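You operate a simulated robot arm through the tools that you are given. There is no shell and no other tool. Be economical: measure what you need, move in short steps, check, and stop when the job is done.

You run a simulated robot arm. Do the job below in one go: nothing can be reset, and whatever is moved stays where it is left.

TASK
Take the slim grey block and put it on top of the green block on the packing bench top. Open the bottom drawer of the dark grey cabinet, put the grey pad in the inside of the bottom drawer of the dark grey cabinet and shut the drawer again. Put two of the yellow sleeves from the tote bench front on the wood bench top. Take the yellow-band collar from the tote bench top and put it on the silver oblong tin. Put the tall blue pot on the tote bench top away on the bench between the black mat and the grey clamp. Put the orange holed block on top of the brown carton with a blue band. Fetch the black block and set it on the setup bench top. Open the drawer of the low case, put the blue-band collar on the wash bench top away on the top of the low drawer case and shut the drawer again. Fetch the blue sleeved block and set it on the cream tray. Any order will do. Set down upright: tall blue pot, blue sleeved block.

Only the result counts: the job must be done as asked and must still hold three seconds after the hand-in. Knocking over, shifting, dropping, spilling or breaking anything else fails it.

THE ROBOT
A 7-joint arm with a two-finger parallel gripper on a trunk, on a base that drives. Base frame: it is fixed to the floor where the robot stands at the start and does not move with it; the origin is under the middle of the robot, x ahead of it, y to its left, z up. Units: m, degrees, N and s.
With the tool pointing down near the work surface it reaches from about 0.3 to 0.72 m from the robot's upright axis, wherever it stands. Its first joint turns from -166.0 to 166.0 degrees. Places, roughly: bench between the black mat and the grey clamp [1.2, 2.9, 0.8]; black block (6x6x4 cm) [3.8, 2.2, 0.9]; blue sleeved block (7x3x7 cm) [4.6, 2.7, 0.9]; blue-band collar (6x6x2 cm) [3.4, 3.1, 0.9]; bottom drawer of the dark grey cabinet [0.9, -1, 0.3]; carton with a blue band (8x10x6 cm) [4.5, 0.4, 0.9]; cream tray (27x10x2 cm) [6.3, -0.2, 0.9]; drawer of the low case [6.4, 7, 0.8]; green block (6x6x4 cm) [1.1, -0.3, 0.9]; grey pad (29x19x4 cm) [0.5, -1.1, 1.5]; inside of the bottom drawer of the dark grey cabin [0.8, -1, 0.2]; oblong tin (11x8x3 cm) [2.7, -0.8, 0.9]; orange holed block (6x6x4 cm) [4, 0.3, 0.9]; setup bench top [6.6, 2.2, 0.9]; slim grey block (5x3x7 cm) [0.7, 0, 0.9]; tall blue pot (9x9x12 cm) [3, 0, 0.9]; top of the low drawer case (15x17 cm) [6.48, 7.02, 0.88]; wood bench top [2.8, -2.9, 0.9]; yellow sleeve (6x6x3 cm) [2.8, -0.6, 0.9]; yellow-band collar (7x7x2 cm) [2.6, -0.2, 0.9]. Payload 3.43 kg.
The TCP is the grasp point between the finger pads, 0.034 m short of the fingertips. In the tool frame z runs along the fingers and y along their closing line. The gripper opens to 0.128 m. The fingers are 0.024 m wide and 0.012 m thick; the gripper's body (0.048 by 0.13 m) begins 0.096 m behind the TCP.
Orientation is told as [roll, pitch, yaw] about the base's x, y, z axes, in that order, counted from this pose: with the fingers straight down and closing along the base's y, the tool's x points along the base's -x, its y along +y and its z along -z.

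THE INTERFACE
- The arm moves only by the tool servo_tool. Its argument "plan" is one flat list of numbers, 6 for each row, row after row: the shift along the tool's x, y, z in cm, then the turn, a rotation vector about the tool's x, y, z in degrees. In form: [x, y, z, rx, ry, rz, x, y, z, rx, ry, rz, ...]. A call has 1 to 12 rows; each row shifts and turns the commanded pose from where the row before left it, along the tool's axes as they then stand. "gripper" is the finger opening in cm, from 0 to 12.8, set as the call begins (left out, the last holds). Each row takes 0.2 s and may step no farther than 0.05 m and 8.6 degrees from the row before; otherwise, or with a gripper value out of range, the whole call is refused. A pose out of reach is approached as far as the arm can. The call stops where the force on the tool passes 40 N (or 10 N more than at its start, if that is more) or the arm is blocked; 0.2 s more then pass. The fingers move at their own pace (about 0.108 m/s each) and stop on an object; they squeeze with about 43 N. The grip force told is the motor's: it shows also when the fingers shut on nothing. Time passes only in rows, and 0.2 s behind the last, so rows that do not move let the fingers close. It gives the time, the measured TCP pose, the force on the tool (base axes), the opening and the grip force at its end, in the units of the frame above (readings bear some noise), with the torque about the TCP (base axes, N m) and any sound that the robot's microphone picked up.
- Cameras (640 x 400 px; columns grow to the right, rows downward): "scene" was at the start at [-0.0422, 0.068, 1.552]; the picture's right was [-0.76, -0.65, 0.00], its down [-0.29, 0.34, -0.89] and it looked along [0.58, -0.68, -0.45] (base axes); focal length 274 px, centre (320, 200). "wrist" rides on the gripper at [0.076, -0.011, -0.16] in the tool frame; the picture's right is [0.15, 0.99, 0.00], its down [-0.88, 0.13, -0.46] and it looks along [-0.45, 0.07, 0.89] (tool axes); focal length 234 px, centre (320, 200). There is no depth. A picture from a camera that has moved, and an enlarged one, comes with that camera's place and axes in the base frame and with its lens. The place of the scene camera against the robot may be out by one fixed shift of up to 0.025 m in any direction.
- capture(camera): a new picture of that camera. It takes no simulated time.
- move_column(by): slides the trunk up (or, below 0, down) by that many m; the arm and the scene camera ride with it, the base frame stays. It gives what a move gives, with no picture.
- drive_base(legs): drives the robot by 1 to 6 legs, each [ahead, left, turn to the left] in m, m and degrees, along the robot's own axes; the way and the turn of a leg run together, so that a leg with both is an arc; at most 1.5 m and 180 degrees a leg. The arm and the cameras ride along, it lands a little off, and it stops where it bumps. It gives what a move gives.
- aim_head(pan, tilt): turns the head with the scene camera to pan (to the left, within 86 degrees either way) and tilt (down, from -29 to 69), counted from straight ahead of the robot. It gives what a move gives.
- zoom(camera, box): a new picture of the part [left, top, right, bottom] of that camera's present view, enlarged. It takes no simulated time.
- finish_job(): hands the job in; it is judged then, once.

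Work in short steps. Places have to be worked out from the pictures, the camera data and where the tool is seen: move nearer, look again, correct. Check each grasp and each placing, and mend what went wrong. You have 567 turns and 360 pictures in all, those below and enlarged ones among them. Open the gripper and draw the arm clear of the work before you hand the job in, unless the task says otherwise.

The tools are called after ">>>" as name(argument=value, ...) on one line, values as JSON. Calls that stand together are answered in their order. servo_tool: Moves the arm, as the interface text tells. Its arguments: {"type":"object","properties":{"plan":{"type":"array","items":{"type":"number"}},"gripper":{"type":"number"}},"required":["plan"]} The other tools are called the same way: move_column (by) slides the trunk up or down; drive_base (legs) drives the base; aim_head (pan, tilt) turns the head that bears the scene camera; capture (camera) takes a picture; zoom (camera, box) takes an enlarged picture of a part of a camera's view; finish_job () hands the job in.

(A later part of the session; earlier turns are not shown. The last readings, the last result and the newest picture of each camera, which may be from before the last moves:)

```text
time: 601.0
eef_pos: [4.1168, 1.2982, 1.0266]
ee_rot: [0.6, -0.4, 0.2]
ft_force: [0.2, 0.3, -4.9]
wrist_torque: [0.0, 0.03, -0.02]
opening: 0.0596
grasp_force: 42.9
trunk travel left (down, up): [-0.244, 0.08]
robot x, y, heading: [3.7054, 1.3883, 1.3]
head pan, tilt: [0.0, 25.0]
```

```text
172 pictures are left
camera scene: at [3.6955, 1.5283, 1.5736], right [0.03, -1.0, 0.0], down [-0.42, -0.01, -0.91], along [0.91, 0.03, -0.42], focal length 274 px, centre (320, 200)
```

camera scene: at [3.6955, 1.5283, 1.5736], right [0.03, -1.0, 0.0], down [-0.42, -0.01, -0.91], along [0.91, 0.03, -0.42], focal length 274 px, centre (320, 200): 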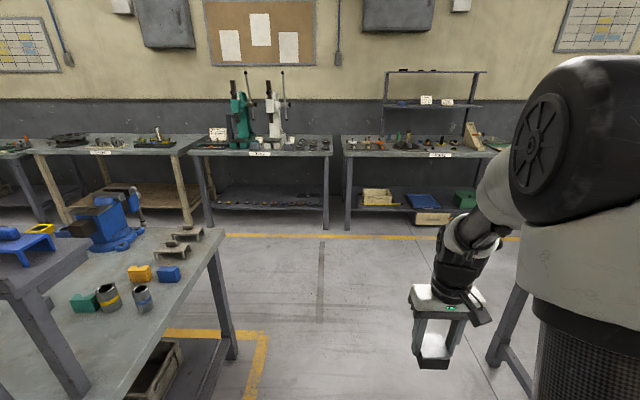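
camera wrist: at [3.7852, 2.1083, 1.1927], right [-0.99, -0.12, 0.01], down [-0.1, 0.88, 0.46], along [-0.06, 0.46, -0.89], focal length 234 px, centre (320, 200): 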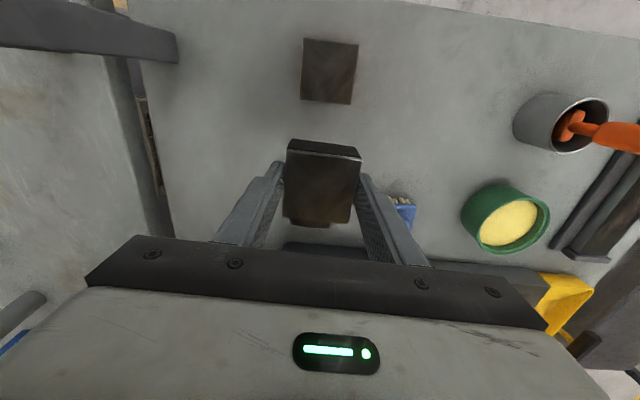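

Setup bench near edge ~x 6.2, y 1.5–2.85. Drive there.

>>> drive_base(legs=[[1.2, 0, -1.3], [0.75, 0.5, 0]])

>>> aim_head(pan=0, tilt=35)

>>> capture(camera="scene")

```text
time: 612.0
eef_pos: [6.0795, 1.8018, 1.0258]
ee_rot: [0.5, -0.5, -1.9]
ft_force: [0.4, -0.8, -5.9]
wrist_torque: [-0.02, 0.02, -0.03]
opening: 0.0597
grasp_force: 43.0
trunk travel left (down, up): [-0.244, 0.08]
robot x, y, heading: [5.6793, 1.9118, -0.6]
head pan, tilt: [0.0, 25.0]
```

```text
time: 612.8
eef_pos: [6.0797, 1.8013, 1.0271]
ee_rot: [0.5, -0.5, -2.1]
ft_force: [0.8, -0.6, -4.8]
wrist_torque: [0.05, 0.0, 0.01]
opening: 0.0595
grasp_force: 43.2
trunk travel left (down, up): [-0.244, 0.08]
robot x, y, heading: [5.6777, 1.9142, -0.7]
head pan, tilt: [0.0, 35.0]
```

```text
171 pictures are left
camera scene: at [5.6634, 2.0488, 1.5579], right [-0.01, -1.0, 0.0], down [-0.57, 0.01, -0.82], along [0.82, -0.01, -0.57], focal length 274 px, centre (320, 200)
```

scene: 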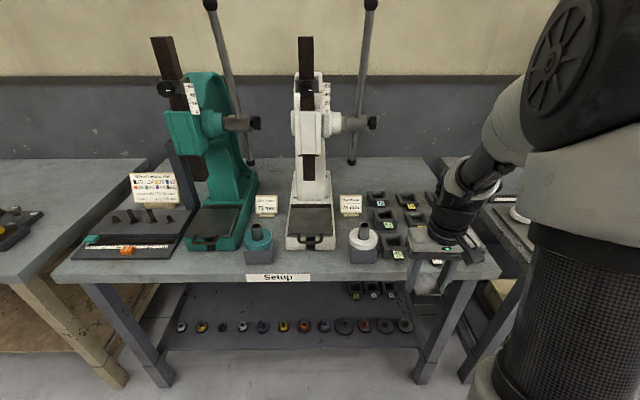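

>>> zoom(camera="scene", box=[170, 170, 490, 290])

>>> zoom(camera="scene", box=[40, 160, 260, 290])

```text
2.00 times, centred on (330, 230) of scene
camera zoom: at [5.6634, 2.0488, 1.5579], right [-0.01, -1.0, 0.0], down [-0.57, 0.01, -0.82], along [0.82, -0.01, -0.57], focal length 548 px, centre (300, 140)
```

zoom: 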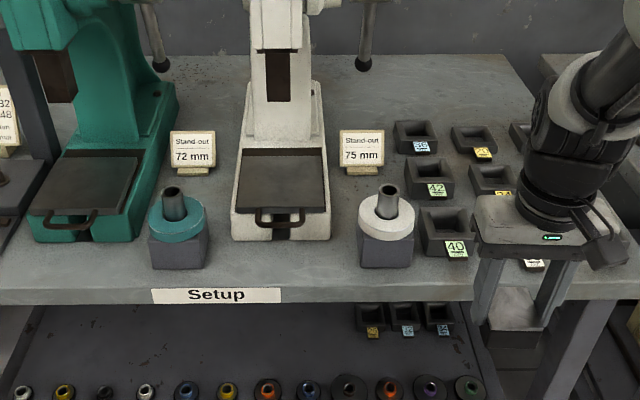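

```text
2.91 times, centred on (150, 225) of scene
camera zoom: at [5.6634, 2.0488, 1.5579], right [-0.01, -1.0, 0.0], down [-0.57, 0.01, -0.82], along [0.82, -0.01, -0.57], focal length 797 px, centre (814, 127)
```

zoom: 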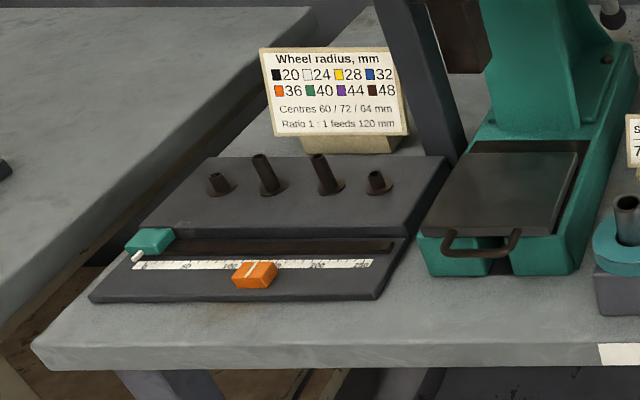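

Free strip in front of the white press: target [6.275,2.075]. Swing the hand across first, then extend.

>>> servo_tool(plan=[0.2, 4.6, 0, 0, 0, 0, 0.2, 4.6, 0, 0, 0, 0, 0.2, 4.6, 0, 0, 0, 0, 0.2, 4.6, 0, 0, 0, 0, 0.2, 4.6, 0, 0, 0, 0, 0.2, 4.6, 0, 0, 0, 0, -4.5, -0.1, 0, 0, 0, 2, -4.5, 0, 0, 0, 0, 0, -4.5, 0, 0, 0, 0, 0, -4.5, 0, 0, 0, 0, 0])

>>> capture(camera="wrist")

>>> capture(camera="scene")

```text
time: 615.0
eef_pos: [6.2579, 2.0662, 1.0304]
ee_rot: [0.6, -0.4, -4.1]
ft_force: [-0.5, -0.5, -5.3]
wrist_torque: [0.03, 0.03, 0.02]
opening: 0.0597
grasp_force: 42.8
trunk travel left (down, up): [-0.244, 0.08]
robot x, y, heading: [5.6753, 1.9125, -0.6]
head pan, tilt: [0.0, 35.0]
```

```text
168 pictures are left
camera wrist: at [6.1803, 2.0572, 1.1891], right [-0.08, 1.0, 0.01], down [0.88, 0.06, 0.46], along [0.46, 0.04, -0.89], focal length 234 px, centre (320, 200)
```

wrist: 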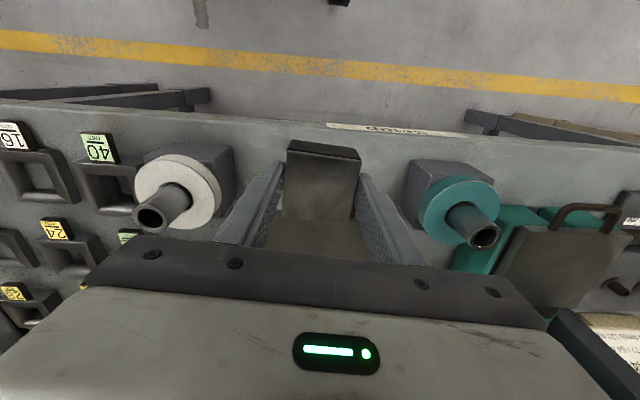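

```text
167 pictures are left
camera scene: at [5.6638, 2.0489, 1.5578], right [-0.01, -1.0, 0.0], down [-0.57, 0.01, -0.82], along [0.82, -0.01, -0.57], focal length 274 px, centre (320, 200)
```

scene: 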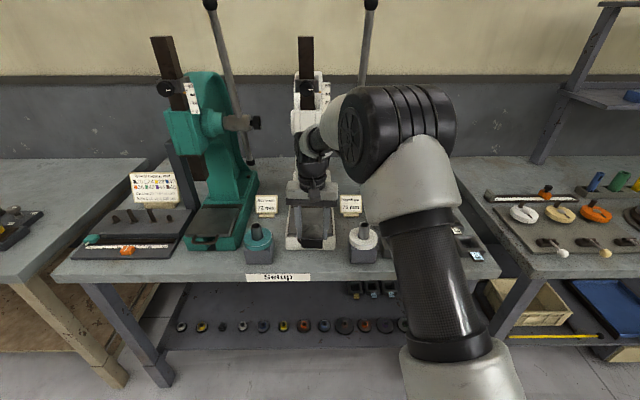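

Good between the two stand-offs. Shift 1.5 cm inward, then lower.

>>> servo_tool(plan=[-1.5, 0.2, 2, 0, 0, 0, 0, 0, 3, 0, 0, 0, 0, 0, 3, 0, 0, 0, 0, 0, 1.5, 0, 0, 0])

>>> zoom(camera="scene", box=[230, 170, 410, 290])

>>> capture(camera="wrist")

```text
time: 615.8
eef_pos: [6.2742, 2.0669, 0.9744]
ee_rot: [1.0, -1.5, -4.1]
ft_force: [-19.2, -4.9, 29.7]
wrist_torque: [-0.08, -0.17, 0.01]
opening: 0.0599
grasp_force: 43.1
trunk travel left (down, up): [-0.244, 0.08]
robot x, y, heading: [5.6745, 1.9125, -0.7]
head pan, tilt: [0.0, 35.0]
stopped in row 3: the force on the tool passed its limit at 188 N (the readings are from after the stop); the commanded pose is now the measured one
```

```text
3.33 times, centred on (320, 230) of scene
camera zoom: at [5.6576, 2.0475, 1.558], right [-0.01, -1.0, 0.0], down [-0.57, 0.01, -0.82], along [0.82, -0.01, -0.57], focal length 913 px, centre (320, 100)
```

zoom: 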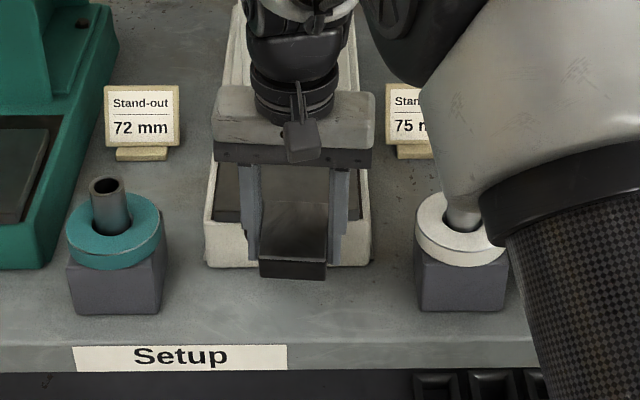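

```text
165 pictures are left
camera wrist: at [6.194, 2.0567, 1.1316], right [-0.08, 1.0, 0.01], down [0.87, 0.06, 0.48], along [0.48, 0.05, -0.88], focal length 234 px, centre (320, 200)
```

wrist: 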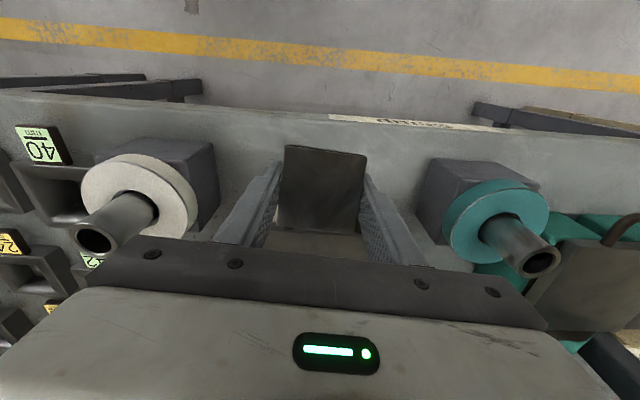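

Hit something (press front/handle) at 0.974. Lift and look.

>>> servo_tool(plan=[0, 0, -3, 0, 0, 0, 0, 0, -4, 0, 0, 0, 4, 0, 0, 0, 1, 0, 4, 0, 0, 0, 0, 0, 4, 0, 0, 0, 0, 0])

>>> zoom(camera="scene", box=[230, 170, 410, 290])

>>> capture(camera="wrist")

```text
time: 617.0
eef_pos: [6.1579, 2.0732, 1.0414]
ee_rot: [1.0, -0.3, -4.1]
ft_force: [-0.6, 0.9, -5.2]
wrist_torque: [0.01, 0.01, 0.02]
opening: 0.0598
grasp_force: 43.0
trunk travel left (down, up): [-0.244, 0.08]
robot x, y, heading: [5.6779, 1.9101, -0.6]
head pan, tilt: [0.0, 35.0]
```

```text
3.33 times, centred on (320, 230) of scene
camera zoom: at [5.663, 2.0489, 1.5578], right [-0.01, -1.0, 0.0], down [-0.57, 0.01, -0.82], along [0.82, -0.01, -0.57], focal length 913 px, centre (320, 100)
```

zoom: 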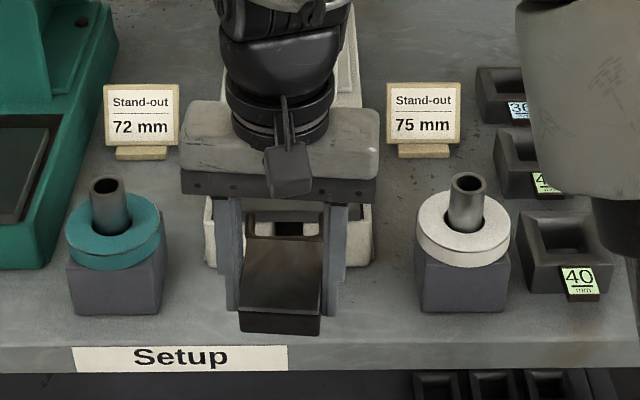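

```text
163 pictures are left
camera wrist: at [6.0795, 2.0643, 1.1987], right [-0.08, 1.0, 0.02], down [0.88, 0.06, 0.46], along [0.46, 0.05, -0.89], focal length 234 px, centre (320, 200)
```

wrist: 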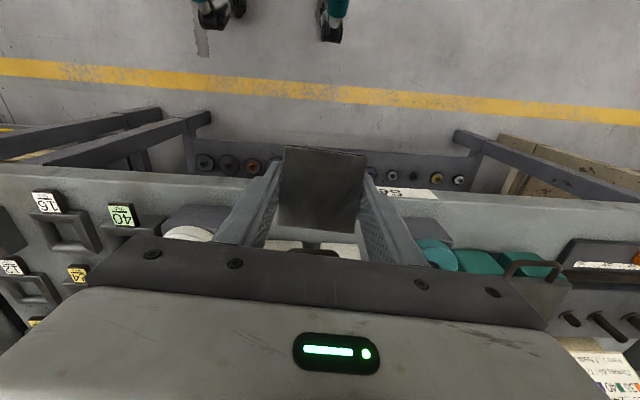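

The press's front handle (sticking out at y≈2.04–2.14) was in the way. Use the gap to its right (y≈2.0) with the gripper turned 90°.

>>> servo_tool(plan=[0, 0, 0, 0, 0, 7.8, 0, 0, 0, 0, 0, 7.8, 0, 0, 0, 0, 0, 7.8, 0, 0, 0, 0, 0, 7.8, 0, 0, 0, 0, 0, 7.8, 0, 0, 0, 0, 0, 7.8, 0, 0, 0, 0, 0, 7.8, 0, 0, 0, 0, 0, 7.8, 0, 0, 0, 0, 0, 7.8, 0, 0, 0, 0, 0, 7.8, 0, 0, 0, 0, 0, 7.8])

>>> capture(camera="wrist")

>>> zoom(camera="scene", box=[230, 170, 410, 290])

```text
time: 619.4
eef_pos: [6.157, 2.0747, 1.0367]
ee_rot: [0.4, 0.8, -89.9]
ft_force: [-0.9, 0.8, -4.4]
wrist_torque: [-0.01, 0.01, 0.0]
opening: 0.0597
grasp_force: 43.0
trunk travel left (down, up): [-0.244, 0.08]
robot x, y, heading: [5.6754, 1.9113, -0.4]
head pan, tilt: [0.0, 35.0]
```

```text
162 pictures are left
camera wrist: at [6.1444, 2.1467, 1.1981], right [0.99, 0.15, 0.01], down [0.13, -0.89, 0.44], along [0.07, -0.44, -0.9], focal length 234 px, centre (320, 200)
```

wrist: 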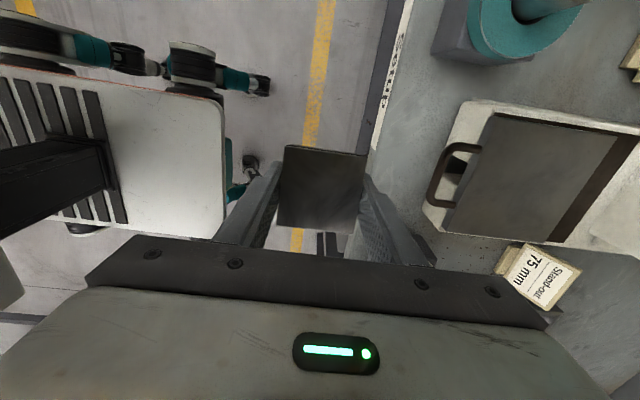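

```text
3.33 times, centred on (320, 230) of scene
camera zoom: at [5.6632, 2.049, 1.5578], right [-0.01, -1.0, 0.0], down [-0.57, 0.01, -0.82], along [0.82, -0.01, -0.57], focal length 913 px, centre (320, 100)
```

zoom: 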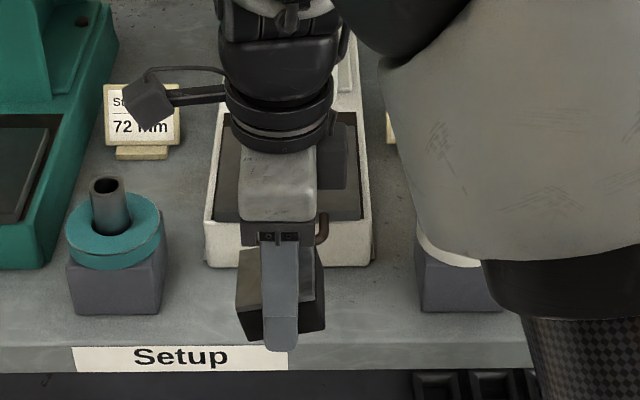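

Now visible: handle front x≈6.297 (y 2.04–2.11), bench edge 6.229. A spot just in front of the handle, block centre ~[6.257,2.075], fits with ~1 cm to spare. Turn back.

>>> servo_tool(plan=[0, 0, 0, 0, 0, -8.2, 0, 0, 0, 0, 0, -8.2, 0, 0, 0, 0, 0, -8.2, 0, 0, 0, 0, 0, -8.2, 0, 0, 0, 0, 0, -8.2, 0, 0, 0, 0, 0, -8.2, 0, 0, 0, 0, 0, -8.2, 0, 0, 0, 0, 0, -8.2, 0, 0, 0, 0, 0, -8.2, 0, 0, 0, 0, 0, -8.2, 0, 0, 0, 0, 0, -8])

>>> servo_tool(plan=[-4, 0, 0, 0, 0, 0, -4, 0, 0, 0, 0, 0])

>>> zoom(camera="wrist", box=[220, 90, 420, 250])

```text
time: 621.8
eef_pos: [6.1564, 2.0752, 1.0379]
ee_rot: [0.9, -0.3, 0.3]
ft_force: [0.8, -0.4, -5.7]
wrist_torque: [-0.01, 0.01, 0.0]
opening: 0.0597
grasp_force: 42.8
trunk travel left (down, up): [-0.244, 0.08]
robot x, y, heading: [5.6715, 1.9095, -0.8]
head pan, tilt: [0.0, 35.0]
```

```text
time: 622.4
eef_pos: [6.2368, 2.0749, 1.0395]
ee_rot: [0.8, -0.3, 0.2]
ft_force: [0.0, 0.2, -5.3]
wrist_torque: [-0.04, 0.01, 0.0]
opening: 0.0599
grasp_force: 43.6
trunk travel left (down, up): [-0.244, 0.08]
robot x, y, heading: [5.6761, 1.9105, -0.5]
head pan, tilt: [0.0, 35.0]
```

```text
2.50 times, centred on (320, 170) of wrist
camera zoom: at [6.1602, 2.0602, 1.198], right [-0.15, 0.99, 0.01], down [0.88, 0.13, 0.46], along [0.46, 0.08, -0.89], focal length 585 px, centre (320, 275)
```

zoom: 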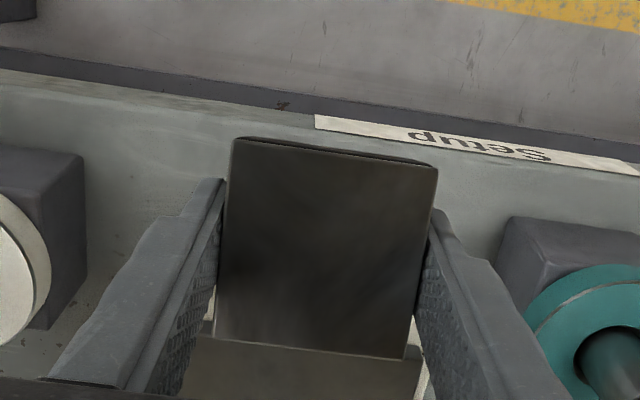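

The block has been tilted ~14° in the grip (far side up). Tilt the tool to level it, then check.

>>> servo_tool(plan=[0, 0, 0, 0, 7, 0, 0, 0, 0, 0, 7, 0])

>>> zoom(camera="scene", box=[230, 170, 410, 290])

>>> zoom(camera="wrist", box=[220, 90, 420, 250])

```text
time: 623.0
eef_pos: [6.2374, 2.0742, 1.0394]
ee_rot: [1.0, 13.7, 0.4]
ft_force: [-0.7, 1.0, -5.0]
wrist_torque: [-0.01, -0.02, -0.03]
opening: 0.0595
grasp_force: 42.9
trunk travel left (down, up): [-0.244, 0.08]
robot x, y, heading: [5.6775, 1.9123, -0.3]
head pan, tilt: [0.0, 35.0]
```

```text
3.33 times, centred on (320, 230) of scene
camera zoom: at [5.6636, 2.0489, 1.5578], right [-0.01, -1.0, 0.0], down [-0.57, 0.01, -0.82], along [0.82, -0.01, -0.57], focal length 913 px, centre (320, 100)
```

zoom: 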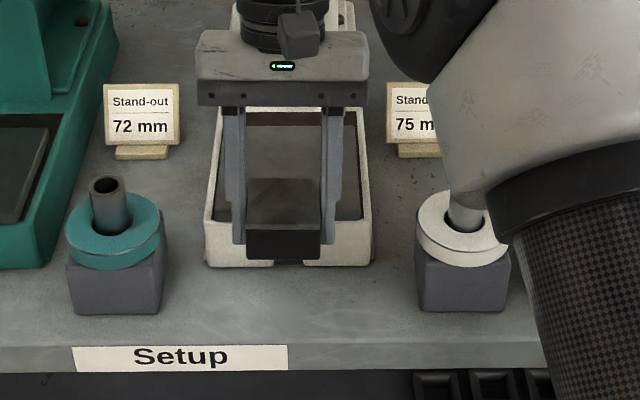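

```text
2.50 times, centred on (320, 170) of wrist
camera zoom: at [6.2013, 2.0594, 1.2112], right [-0.14, 0.99, 0.05], down [0.96, 0.13, 0.24], along [0.23, 0.08, -0.97], focal length 585 px, centre (320, 275)
```

zoom: 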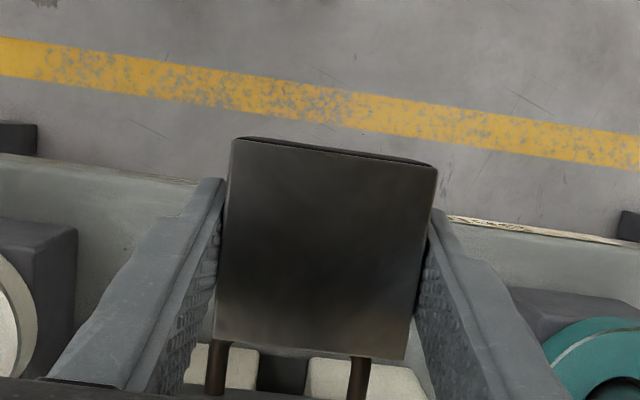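

Block is level now (bottom 4.1 cm below TCP). Shift forward 2.4 cm and lower near the bench.

>>> servo_tool(plan=[-2.4, 0.1, -0.6, 0, 0, 0, -0.85, 0, 3.5, 0, 0, 0, -0.85, 0, 3.5, 0, 0, 0, -0.65, 0, 2.6, 0, 0, 0])

>>> zoom(camera="wrist", box=[220, 90, 420, 250])

>>> zoom(camera="scene", box=[230, 170, 410, 290])

```text
time: 624.0
eef_pos: [6.2616, 2.0759, 0.9404]
ee_rot: [1.0, 13.6, 0.4]
ft_force: [0.2, 0.7, -5.3]
wrist_torque: [0.03, -0.04, -0.05]
opening: 0.0595
grasp_force: 42.9
trunk travel left (down, up): [-0.244, 0.08]
robot x, y, heading: [5.6729, 1.9095, -0.7]
head pan, tilt: [0.0, 35.0]
```

```text
2.50 times, centred on (320, 170) of wrist
camera zoom: at [6.2247, 2.0606, 1.1125], right [-0.15, 0.99, 0.05], down [0.96, 0.13, 0.24], along [0.23, 0.08, -0.97], focal length 585 px, centre (320, 275)
```

zoom: 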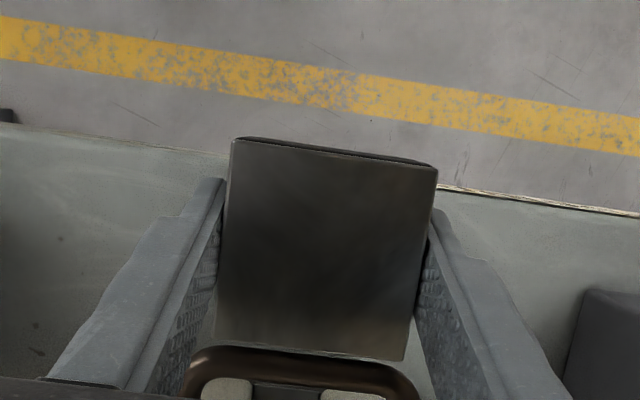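

```text
3.33 times, centred on (320, 230) of scene
camera zoom: at [5.6634, 2.0489, 1.5578], right [-0.01, -1.0, 0.0], down [-0.57, 0.01, -0.82], along [0.82, -0.01, -0.57], focal length 913 px, centre (320, 100)
```

zoom: 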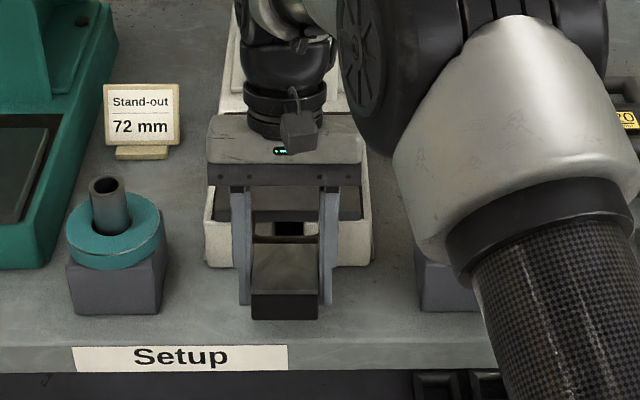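

Clear of the handle already at this height. Lower the last 2.7 cm gently.

>>> servo_tool(plan=[-0.23, 0, 0.95, 0, 0, 0, -0.23, 0, 0.95, 0, 0, 0, -0.1, 0, 0.4, 0, 0, 0])

>>> servo_tool(plan=[-0.1, 0, 0.4, 0, 0, 0, -0.1, 0, 0.4, 0, 0, 0])

```text
time: 624.8
eef_pos: [6.2616, 2.0768, 0.9167]
ee_rot: [0.9, 13.6, 0.4]
ft_force: [0.1, -0.2, -5.2]
wrist_torque: [0.0, -0.03, 0.0]
opening: 0.0598
grasp_force: 43.2
trunk travel left (down, up): [-0.244, 0.08]
robot x, y, heading: [5.6786, 1.9125, -0.7]
head pan, tilt: [0.0, 35.0]
```

```text
time: 625.4
eef_pos: [6.261, 2.0774, 0.9087]
ee_rot: [0.8, 13.6, 0.4]
ft_force: [-0.3, -0.6, -4.8]
wrist_torque: [-0.02, -0.04, -0.03]
opening: 0.0599
grasp_force: 42.8
trunk travel left (down, up): [-0.244, 0.08]
robot x, y, heading: [5.6746, 1.909, -0.3]
head pan, tilt: [0.0, 35.0]
```

>>> servo_tool(plan=[-0.1, 0, 0.4, 0, 0, 0, -0.08, 0, 0.3, 0, 0, 0])

>>> zoom(camera="wrist", box=[220, 90, 420, 250])

```text
time: 626.0
eef_pos: [6.2616, 2.078, 0.9052]
ee_rot: [0.9, 13.3, 0.3]
ft_force: [-9.9, -2.9, 36.5]
wrist_torque: [-1.53, 0.17, -0.07]
opening: 0.0597
grasp_force: 42.9
trunk travel left (down, up): [-0.244, 0.08]
robot x, y, heading: [5.6748, 1.9121, -0.6]
head pan, tilt: [0.0, 35.0]
```

```text
2.50 times, centred on (320, 170) of wrist
camera zoom: at [6.2241, 2.0623, 1.0781], right [-0.14, 0.99, 0.05], down [0.96, 0.13, 0.24], along [0.23, 0.08, -0.97], focal length 585 px, centre (320, 275)
```

zoom: 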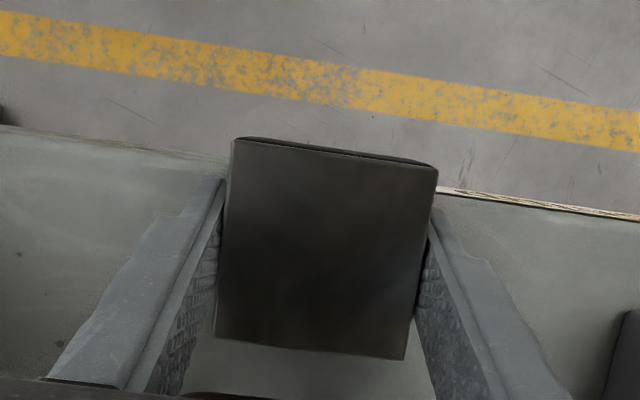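

Contact (fingertips/block on the bench). Ease, open and rise straight up.

>>> servo_tool(plan=[0.05, 0, -0.2, 0, 0, 0])

>>> servo_tool(plan=[0, 0, 0, 0, 0, 0, 0, 0, 0, 0, 0, 0], gripper=7.8)

>>> servo_tool(plan=[0.5, 0, -2, 0, 0, 0, 0.9, 0, -3.8, 0, 0, 0, 0.9, 0, -3.8, 0, 0, 0, 0.9, 0, -3.8, 0, 0, 0, 4.5, 0, 0, 0, -7, 0, 4.5, 0, 0, 0, -6.6, 0, 4.5, 0, 0, 0, 0, 0])

>>> zoom(camera="scene", box=[230, 170, 410, 290])

>>> capture(camera="wrist")

```text
time: 626.4
eef_pos: [6.2608, 2.0777, 0.9053]
ee_rot: [0.9, 13.3, 0.3]
ft_force: [-5.2, -5.5, 37.2]
wrist_torque: [-1.59, 0.01, 0.1]
opening: 0.0598
grasp_force: 42.8
trunk travel left (down, up): [-0.244, 0.08]
robot x, y, heading: [5.6716, 1.9111, -0.7]
head pan, tilt: [0.0, 35.0]
```

```text
time: 627.0
eef_pos: [6.2606, 2.0824, 0.9065]
ee_rot: [1.3, 13.1, 0.5]
ft_force: [-0.9, 13.9, 36.3]
wrist_torque: [-0.86, -0.09, -0.09]
opening: 0.0698
grasp_force: 0.0
trunk travel left (down, up): [-0.244, 0.08]
robot x, y, heading: [5.6764, 1.9143, -0.3]
head pan, tilt: [0.0, 35.0]
```

```text
time: 628.6
eef_pos: [6.1263, 2.0738, 1.0573]
ee_rot: [1.0, 0.0, 0.3]
ft_force: [0.4, 0.3, 0.6]
wrist_torque: [0.03, 0.0, 0.01]
opening: 0.078
grasp_force: 0.1
trunk travel left (down, up): [-0.244, 0.08]
robot x, y, heading: [5.6744, 1.9136, -0.7]
head pan, tilt: [0.0, 35.0]
```

```text
3.33 times, centred on (320, 230) of scene
camera zoom: at [5.6626, 2.0488, 1.5578], right [-0.01, -1.0, 0.0], down [-0.57, 0.01, -0.82], along [0.82, -0.01, -0.57], focal length 913 px, centre (320, 100)
```

zoom: 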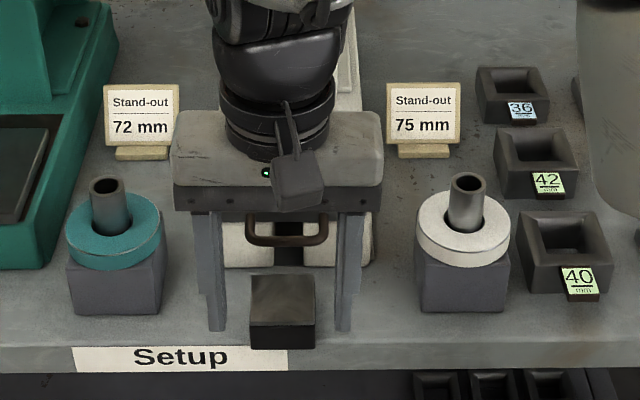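

```text
153 pictures are left
camera wrist: at [6.0495, 2.0591, 1.2158], right [-0.15, 0.99, 0.02], down [0.88, 0.13, 0.46], along [0.45, 0.08, -0.89], focal length 234 px, centre (320, 200)
```

wrist: 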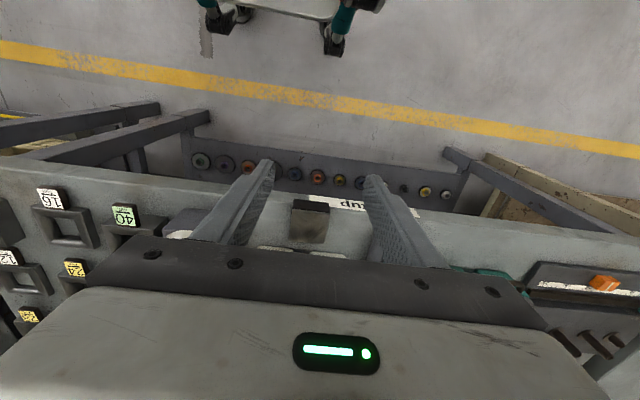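

The block sits with slight overhang at the front edge. Nudge it inward ~1.5 cm with closed fingertips (there's 2.5 cm to the handle).

>>> servo_tool(plan=[0, 0.2, 4.5, 0, 0, 0, 0, 0, 4.5, 0, 0, 0, 0, 0, 4.4, 0, 0, 0, -3, 0, 0, 0, 0, 0, -2.5, 0, 0, 0, 0, 0], gripper=0)

>>> zoom(camera="wrist", box=[220, 90, 420, 250])

```text
time: 629.8
eef_pos: [6.1844, 2.0809, 0.9247]
ee_rot: [1.0, -0.1, 0.1]
ft_force: [0.0, 0.6, -0.9]
wrist_torque: [-0.02, -0.01, -0.01]
opening: 0.0
grasp_force: 33.7
trunk travel left (down, up): [-0.244, 0.08]
robot x, y, heading: [5.6774, 1.9127, -0.6]
head pan, tilt: [0.0, 35.0]
```

```text
2.50 times, centred on (320, 170) of wrist
camera zoom: at [6.1079, 2.065, 1.0829], right [-0.15, 0.99, 0.02], down [0.88, 0.13, 0.46], along [0.45, 0.08, -0.89], focal length 585 px, centre (320, 275)
```

zoom: 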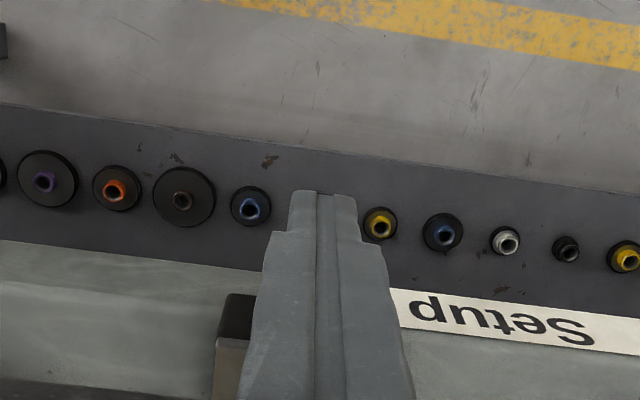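

>>> servo_tool(plan=[-1.2, -0.3, 0, 0, 0, 0, -1, 0, 0, 0, 0, 0, -1, 0, 0, 0, 0, 0, -0.6, 0, 0, 0, 0, 0])

>>> zoom(camera="scene", box=[230, 170, 410, 290])

```text
time: 630.8
eef_pos: [6.2207, 2.0762, 0.9229]
ee_rot: [0.9, 0.1, 0.2]
ft_force: [-1.1, 0.3, 0.6]
wrist_torque: [0.05, 0.04, -0.01]
opening: 0.0
grasp_force: 33.0
trunk travel left (down, up): [-0.244, 0.08]
robot x, y, heading: [5.6715, 1.9094, -0.7]
head pan, tilt: [0.0, 35.0]
```

```text
3.33 times, centred on (320, 230) of scene
camera zoom: at [5.6626, 2.0488, 1.5579], right [-0.01, -1.0, 0.0], down [-0.57, 0.01, -0.82], along [0.82, -0.01, -0.57], focal length 913 px, centre (320, 100)
```

zoom: 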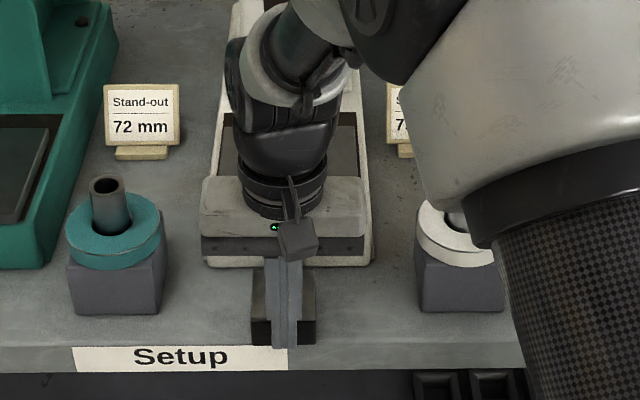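

>>> servo_tool(plan=[-0.7, 0, 0, 0, 0, 0, -0.6, 0, 0, 0, 0, 0])

>>> servo_tool(plan=[3, 0, 0, 0, 0, 0, 4, 0, 0, 0, 0, 0, 0, 0, -4.5, 0, 0, 0, 0, 0, -4.5, 0, 0, 0, 0, -2, -3, 0, 0, 0])

>>> zoom(camera="scene", box=[230, 170, 410, 290])

```text
time: 631.4
eef_pos: [6.2356, 2.0767, 0.9248]
ee_rot: [1.0, 0.0, 0.1]
ft_force: [-2.5, -0.1, 0.0]
wrist_torque: [0.01, 0.05, -0.01]
opening: 0.0
grasp_force: 33.1
trunk travel left (down, up): [-0.244, 0.08]
robot x, y, heading: [5.6741, 1.9161, -0.4]
head pan, tilt: [0.0, 35.0]
```

```text
time: 632.6
eef_pos: [6.1633, 2.0557, 1.0429]
ee_rot: [0.8, 0.0, 0.1]
ft_force: [-0.3, 0.2, 0.2]
wrist_torque: [-0.01, 0.0, 0.02]
opening: 0.0001
grasp_force: 33.3
trunk travel left (down, up): [-0.244, 0.08]
robot x, y, heading: [5.6752, 1.9089, -0.6]
head pan, tilt: [0.0, 35.0]
```

```text
3.33 times, centred on (320, 230) of scene
camera zoom: at [5.6627, 2.0488, 1.5578], right [-0.01, -1.0, 0.0], down [-0.57, 0.01, -0.82], along [0.82, -0.01, -0.57], focal length 913 px, centre (320, 100)
```

zoom: 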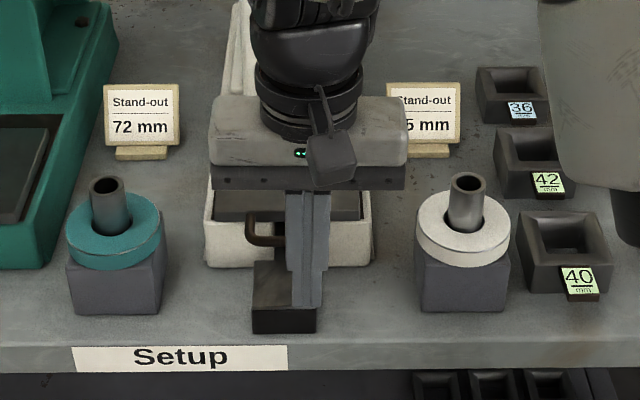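

Black block is now well on the setup bench. Back off and turn to look at the bench with the blue sleeved block.

>>> drive_base(legs=[[-0.35, -0.3, 0], [0, 0, 90]])

>>> aim_head(pan=30, tilt=25)

>>> capture(camera="scene")

```text
time: 640.0
eef_pos: [5.1871, 2.0991, 1.043]
ee_rot: [0.9, 0.0, 90.1]
ft_force: [0.1, 0.3, 0.3]
wrist_torque: [0.02, -0.02, 0.0]
opening: 0.0
grasp_force: 33.2
trunk travel left (down, up): [-0.244, 0.08]
robot x, y, heading: [5.3292, 1.6135, 89.2]
head pan, tilt: [0.0, 35.0]
```

```text
time: 640.9
eef_pos: [5.1876, 2.1001, 1.0413]
ee_rot: [0.8, 0.0, 90.0]
ft_force: [-0.6, -0.3, -0.1]
wrist_torque: [0.01, 0.01, -0.02]
opening: 0.0
grasp_force: 32.9
trunk travel left (down, up): [-0.244, 0.08]
robot x, y, heading: [5.3318, 1.6119, 89.4]
head pan, tilt: [30.0, 25.0]
```

```text
149 pictures are left
camera scene: at [5.1333, 1.6022, 1.5736], right [0.87, 0.49, 0.0], down [0.21, -0.37, -0.91], along [-0.44, 0.79, -0.42], focal length 274 px, centre (320, 200)
```

scene: 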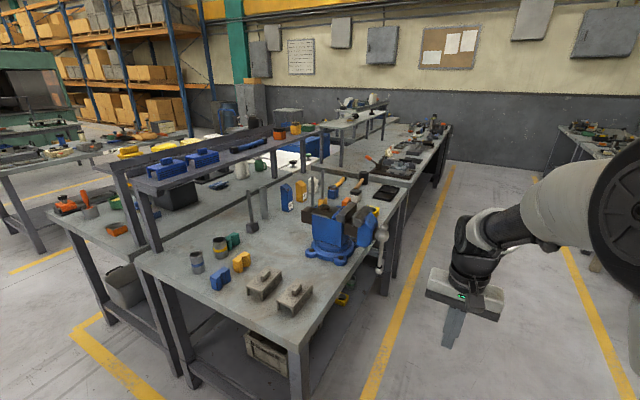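

>>> zoom(camera="scene", box=[180, 160, 420, 320])

```text
2.50 times, centred on (300, 240) of scene
camera zoom: at [5.1333, 1.6022, 1.5736], right [0.87, 0.49, 0.0], down [0.21, -0.37, -0.91], along [-0.44, 0.79, -0.42], focal length 685 px, centre (370, 100)
```

zoom: 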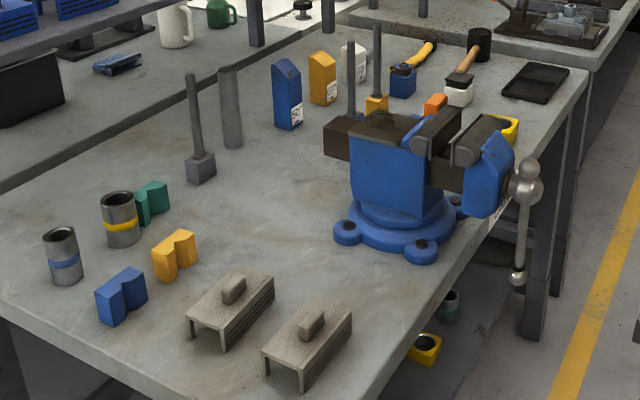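

The target [4.6,2.7] is hidden behind the vise; go round to the bench's east side and look from there.

>>> drive_base(legs=[[1.08, -0.22, 0.6], [0, 0, 90]])

>>> aim_head(pan=0, tilt=35)

>>> capture(camera="scene")

>>> zoom(camera="scene", box=[180, 130, 440, 290])

```text
time: 650.5
eef_pos: [5.0889, 2.5443, 1.0419]
ee_rot: [0.9, -0.1, 179.4]
ft_force: [0.3, -0.6, -0.8]
wrist_torque: [-0.01, 0.0, -0.01]
opening: 0.0001
grasp_force: 33.2
trunk travel left (down, up): [-0.244, 0.08]
robot x, y, heading: [5.5853, 2.6801, 178.4]
head pan, tilt: [30.0, 25.0]
```

```text
time: 651.5
eef_pos: [5.0879, 2.5464, 1.0433]
ee_rot: [0.8, 0.0, 179.2]
ft_force: [0.2, -0.8, -0.1]
wrist_torque: [-0.01, 0.01, 0.01]
opening: 0.0
grasp_force: 32.3
trunk travel left (down, up): [-0.244, 0.08]
robot x, y, heading: [5.5804, 2.6802, 178.7]
head pan, tilt: [0.0, 35.0]
```

```text
147 pictures are left
camera scene: at [5.5647, 2.5398, 1.5579], right [0.03, 1.0, 0.0], down [0.57, -0.01, -0.82], along [-0.82, 0.02, -0.57], focal length 274 px, centre (320, 200)
```

scene: 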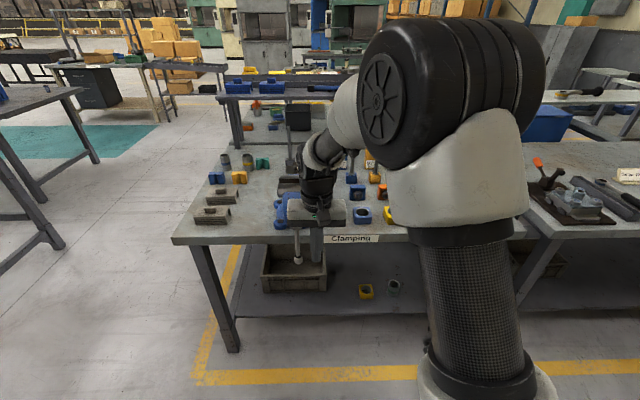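

```text
2.46 times, centred on (310, 210) of scene
camera zoom: at [5.5647, 2.5398, 1.5579], right [0.03, 1.0, 0.0], down [0.57, -0.01, -0.82], along [-0.82, 0.02, -0.57], focal length 674 px, centre (345, 175)
```

zoom: 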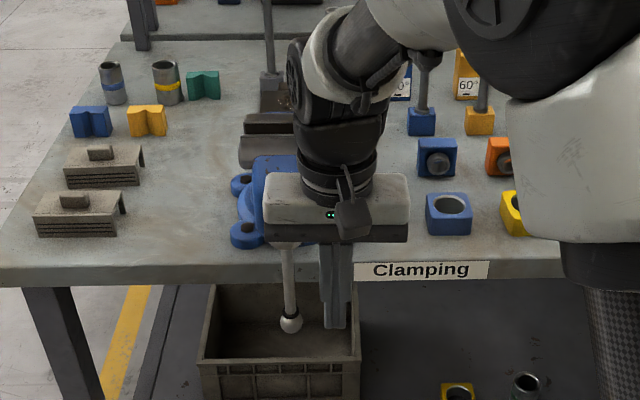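

The blue sleeved block is at ~[4.613,2.713] (behind a holed block, beside the vise). Shift the hand right and up, then drive in.

>>> servo_tool(plan=[1.5, -4.2, -1.5, 0, 0, 0, 1.5, -4.2, -1.5, 0, 0, 0, 1.5, -4.2, -1.5, 0, 0, 0, 1.5, -4.2, -1.5, 0, 0, 0, 0, 0, -3, 0, 0, 0], gripper=10.5)

>>> drive_base(legs=[[0.3, 0, 1.3]])

>>> capture(camera="wrist")

>>> capture(camera="scene")

```text
time: 652.6
eef_pos: [5.1492, 2.7163, 1.1294]
ee_rot: [0.9, 0.0, 179.2]
ft_force: [0.1, 0.1, 0.2]
wrist_torque: [-0.02, 0.03, -0.03]
opening: 0.1049
grasp_force: 0.1
trunk travel left (down, up): [-0.244, 0.08]
robot x, y, heading: [5.5808, 2.6796, 178.8]
head pan, tilt: [0.0, 35.0]
```

```text
time: 654.7
eef_pos: [4.8512, 2.711, 1.13]
ee_rot: [0.9, 0.0, -179.4]
ft_force: [-0.5, -0.3, 0.9]
wrist_torque: [0.0, 0.03, -0.02]
opening: 0.105
grasp_force: 0.1
trunk travel left (down, up): [-0.244, 0.08]
robot x, y, heading: [5.2796, 2.6852, 179.9]
head pan, tilt: [0.0, 35.0]
```

```text
145 pictures are left
camera wrist: at [4.9268, 2.7247, 1.2879], right [0.16, -0.99, 0.02], down [-0.88, -0.13, 0.46], along [-0.45, -0.08, -0.89], focal length 234 px, centre (320, 200)
```

wrist: 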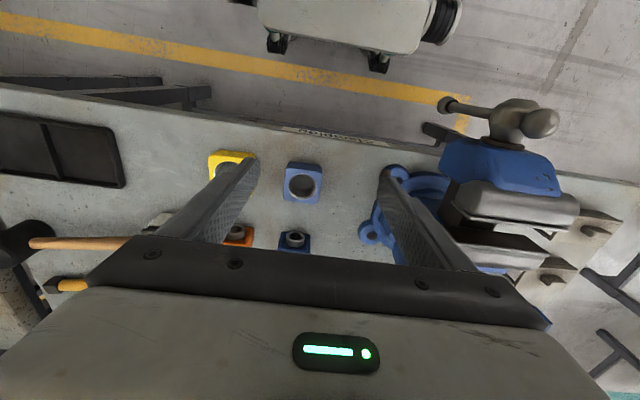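

```text
144 pictures are left
camera scene: at [5.2706, 2.5445, 1.5578], right [0.0, 1.0, 0.0], down [0.57, 0.0, -0.82], along [-0.82, 0.0, -0.57], focal length 274 px, centre (320, 200)
```

scene: 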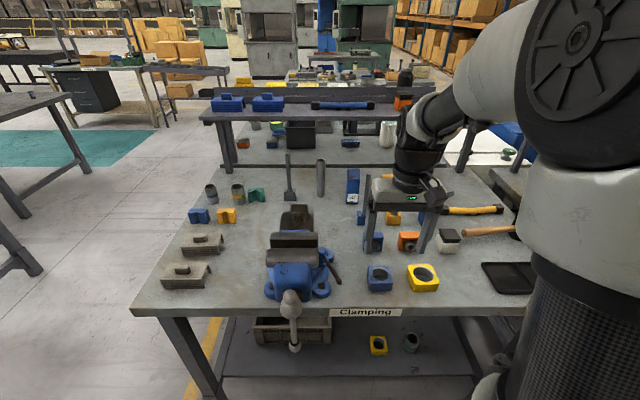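

>>> zoom(camera="scene", box=[330, 160, 470, 300])

>>> zoom(camera="wrist", box=[220, 140, 400, 260])

```text
2.86 times, centred on (400, 230) of scene
camera zoom: at [5.2706, 2.5445, 1.5578], right [0.0, 1.0, 0.0], down [0.57, 0.0, -0.82], along [-0.82, 0.0, -0.57], focal length 783 px, centre (91, 114)
```

zoom: 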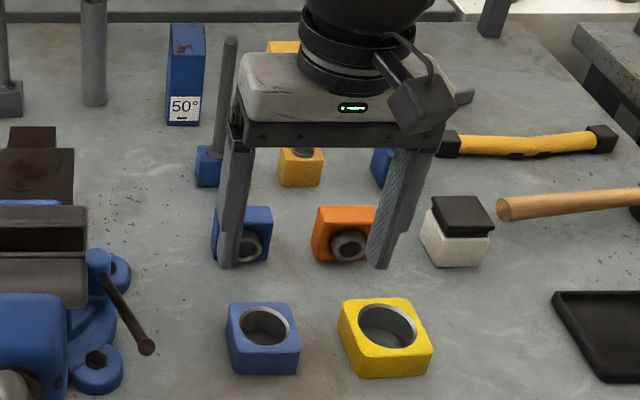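

```text
3.33 times, centred on (310, 200) of wrist
camera zoom: at [4.9268, 2.7247, 1.2879], right [0.16, -0.99, 0.02], down [-0.88, -0.13, 0.46], along [-0.45, -0.08, -0.89], focal length 781 px, centre (353, 200)
```

zoom: 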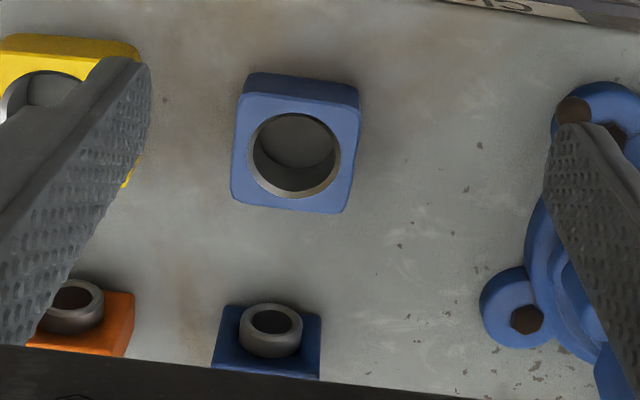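

The block is an upright plate ~7×7×3 with its sleeve facing +x, centre ~[4.62,2.73]. Move above it.

>>> servo_tool(plan=[-4.6, -0.4, 0, 0, 0, 0, -4.6, -0.4, 0, 0, 0, 0, -4.6, -0.4, 0, 0, 0, 0, -4.6, -0.4, 0, 0, 0, 0, -3, -0.3, 0, 0, 0, 0])

>>> capture(camera="wrist")

```text
time: 655.9
eef_pos: [4.6388, 2.7321, 1.1288]
ee_rot: [0.9, 0.0, -179.6]
ft_force: [0.6, 0.1, 0.7]
wrist_torque: [0.0, 0.01, 0.01]
opening: 0.1053
grasp_force: 0.0
trunk travel left (down, up): [-0.244, 0.08]
robot x, y, heading: [5.2832, 2.6868, 179.5]
head pan, tilt: [0.0, 35.0]
```

```text
141 pictures are left
camera wrist: at [4.7125, 2.7455, 1.2873], right [0.16, -0.99, 0.02], down [-0.88, -0.13, 0.46], along [-0.45, -0.08, -0.89], focal length 234 px, centre (320, 200)
```

wrist: 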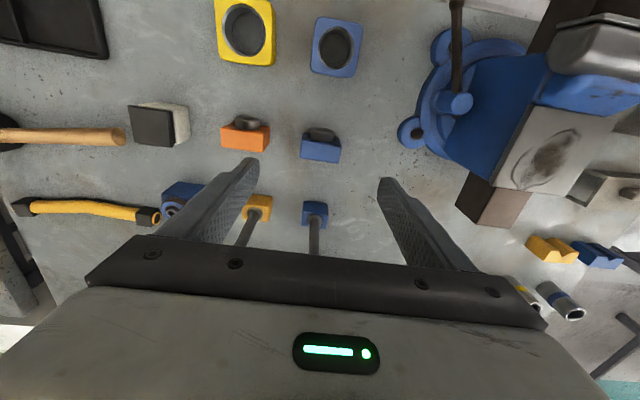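

>>> servo_tool(plan=[-2, 0.4, 3, 0, 0, 0, 0, 0, 4.5, 0, 0, 0, 0, 0, 4, 0, 0, 0])

>>> capture(camera="wrist")

```text
time: 656.7
eef_pos: [4.6192, 2.7245, 1.0111]
ee_rot: [0.9, -0.1, -179.6]
ft_force: [0.0, 0.7, -0.7]
wrist_torque: [0.04, -0.02, 0.0]
opening: 0.1048
grasp_force: 0.1
trunk travel left (down, up): [-0.244, 0.08]
robot x, y, heading: [5.2786, 2.6852, 179.5]
head pan, tilt: [0.0, 35.0]
```

```text
140 pictures are left
camera wrist: at [4.6942, 2.7373, 1.1702], right [0.16, -0.99, 0.02], down [-0.88, -0.13, 0.46], along [-0.45, -0.09, -0.89], focal length 234 px, centre (320, 200)
```

wrist: 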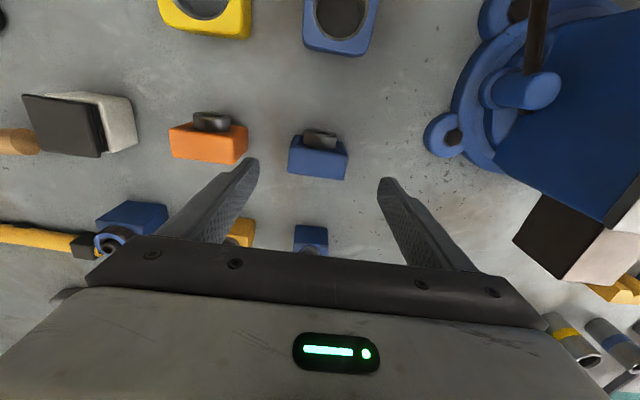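

Aligned. Descend and grip.

>>> servo_tool(plan=[0, 0.3, 4.5, 0, 0, 0, 0, 0, 4.3, 0, 0, 0])

>>> servo_tool(plan=[0, 0, 0, 0, 0, 0, 0, 0, 0, 0, 0, 0, 0, 0, 0, 0, 0, 0], gripper=0)

>>> servo_tool(plan=[0, 0, -3, 0, 0, 0, 0, 0, -4.5, 0, 0, 0, 0, 0, -4.5, 0, 0, 0, 0, 0, -4.5, 0, 0, 0, 0, 0, -4.5, 0, 0, 0])

>>> capture(camera="wrist")

```text
time: 657.3
eef_pos: [4.618, 2.7215, 0.9241]
ee_rot: [0.9, 0.0, -179.5]
ft_force: [-0.6, 0.2, 1.0]
wrist_torque: [0.0, 0.0, -0.03]
opening: 0.1052
grasp_force: 0.1
trunk travel left (down, up): [-0.244, 0.08]
robot x, y, heading: [5.2801, 2.6844, 179.6]
head pan, tilt: [0.0, 35.0]
```

```text
time: 658.1
eef_pos: [4.6181, 2.722, 0.9253]
ee_rot: [0.9, 0.0, -179.4]
ft_force: [-2.1, 1.3, 0.1]
wrist_torque: [0.19, 0.06, -0.01]
opening: 0.0638
grasp_force: 43.1
trunk travel left (down, up): [-0.244, 0.08]
robot x, y, heading: [5.2817, 2.6898, 179.9]
head pan, tilt: [0.0, 35.0]
```

```text
time: 659.3
eef_pos: [4.6171, 2.7185, 1.1372]
ee_rot: [0.8, 0.1, -179.5]
ft_force: [-0.5, -0.1, -3.6]
wrist_torque: [-0.01, 0.0, -0.02]
opening: 0.0636
grasp_force: 42.7
trunk travel left (down, up): [-0.244, 0.08]
robot x, y, heading: [5.2816, 2.689, 179.7]
head pan, tilt: [0.0, 35.0]
```

```text
139 pictures are left
camera wrist: at [4.6928, 2.7326, 1.2954], right [0.16, -0.99, 0.02], down [-0.88, -0.13, 0.46], along [-0.45, -0.08, -0.89], focal length 234 px, centre (320, 200)
```

wrist: 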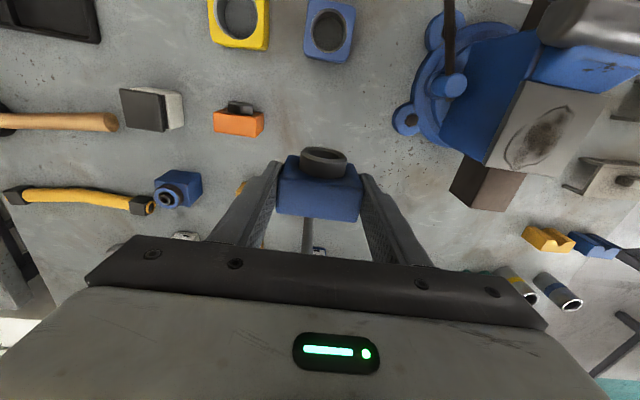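

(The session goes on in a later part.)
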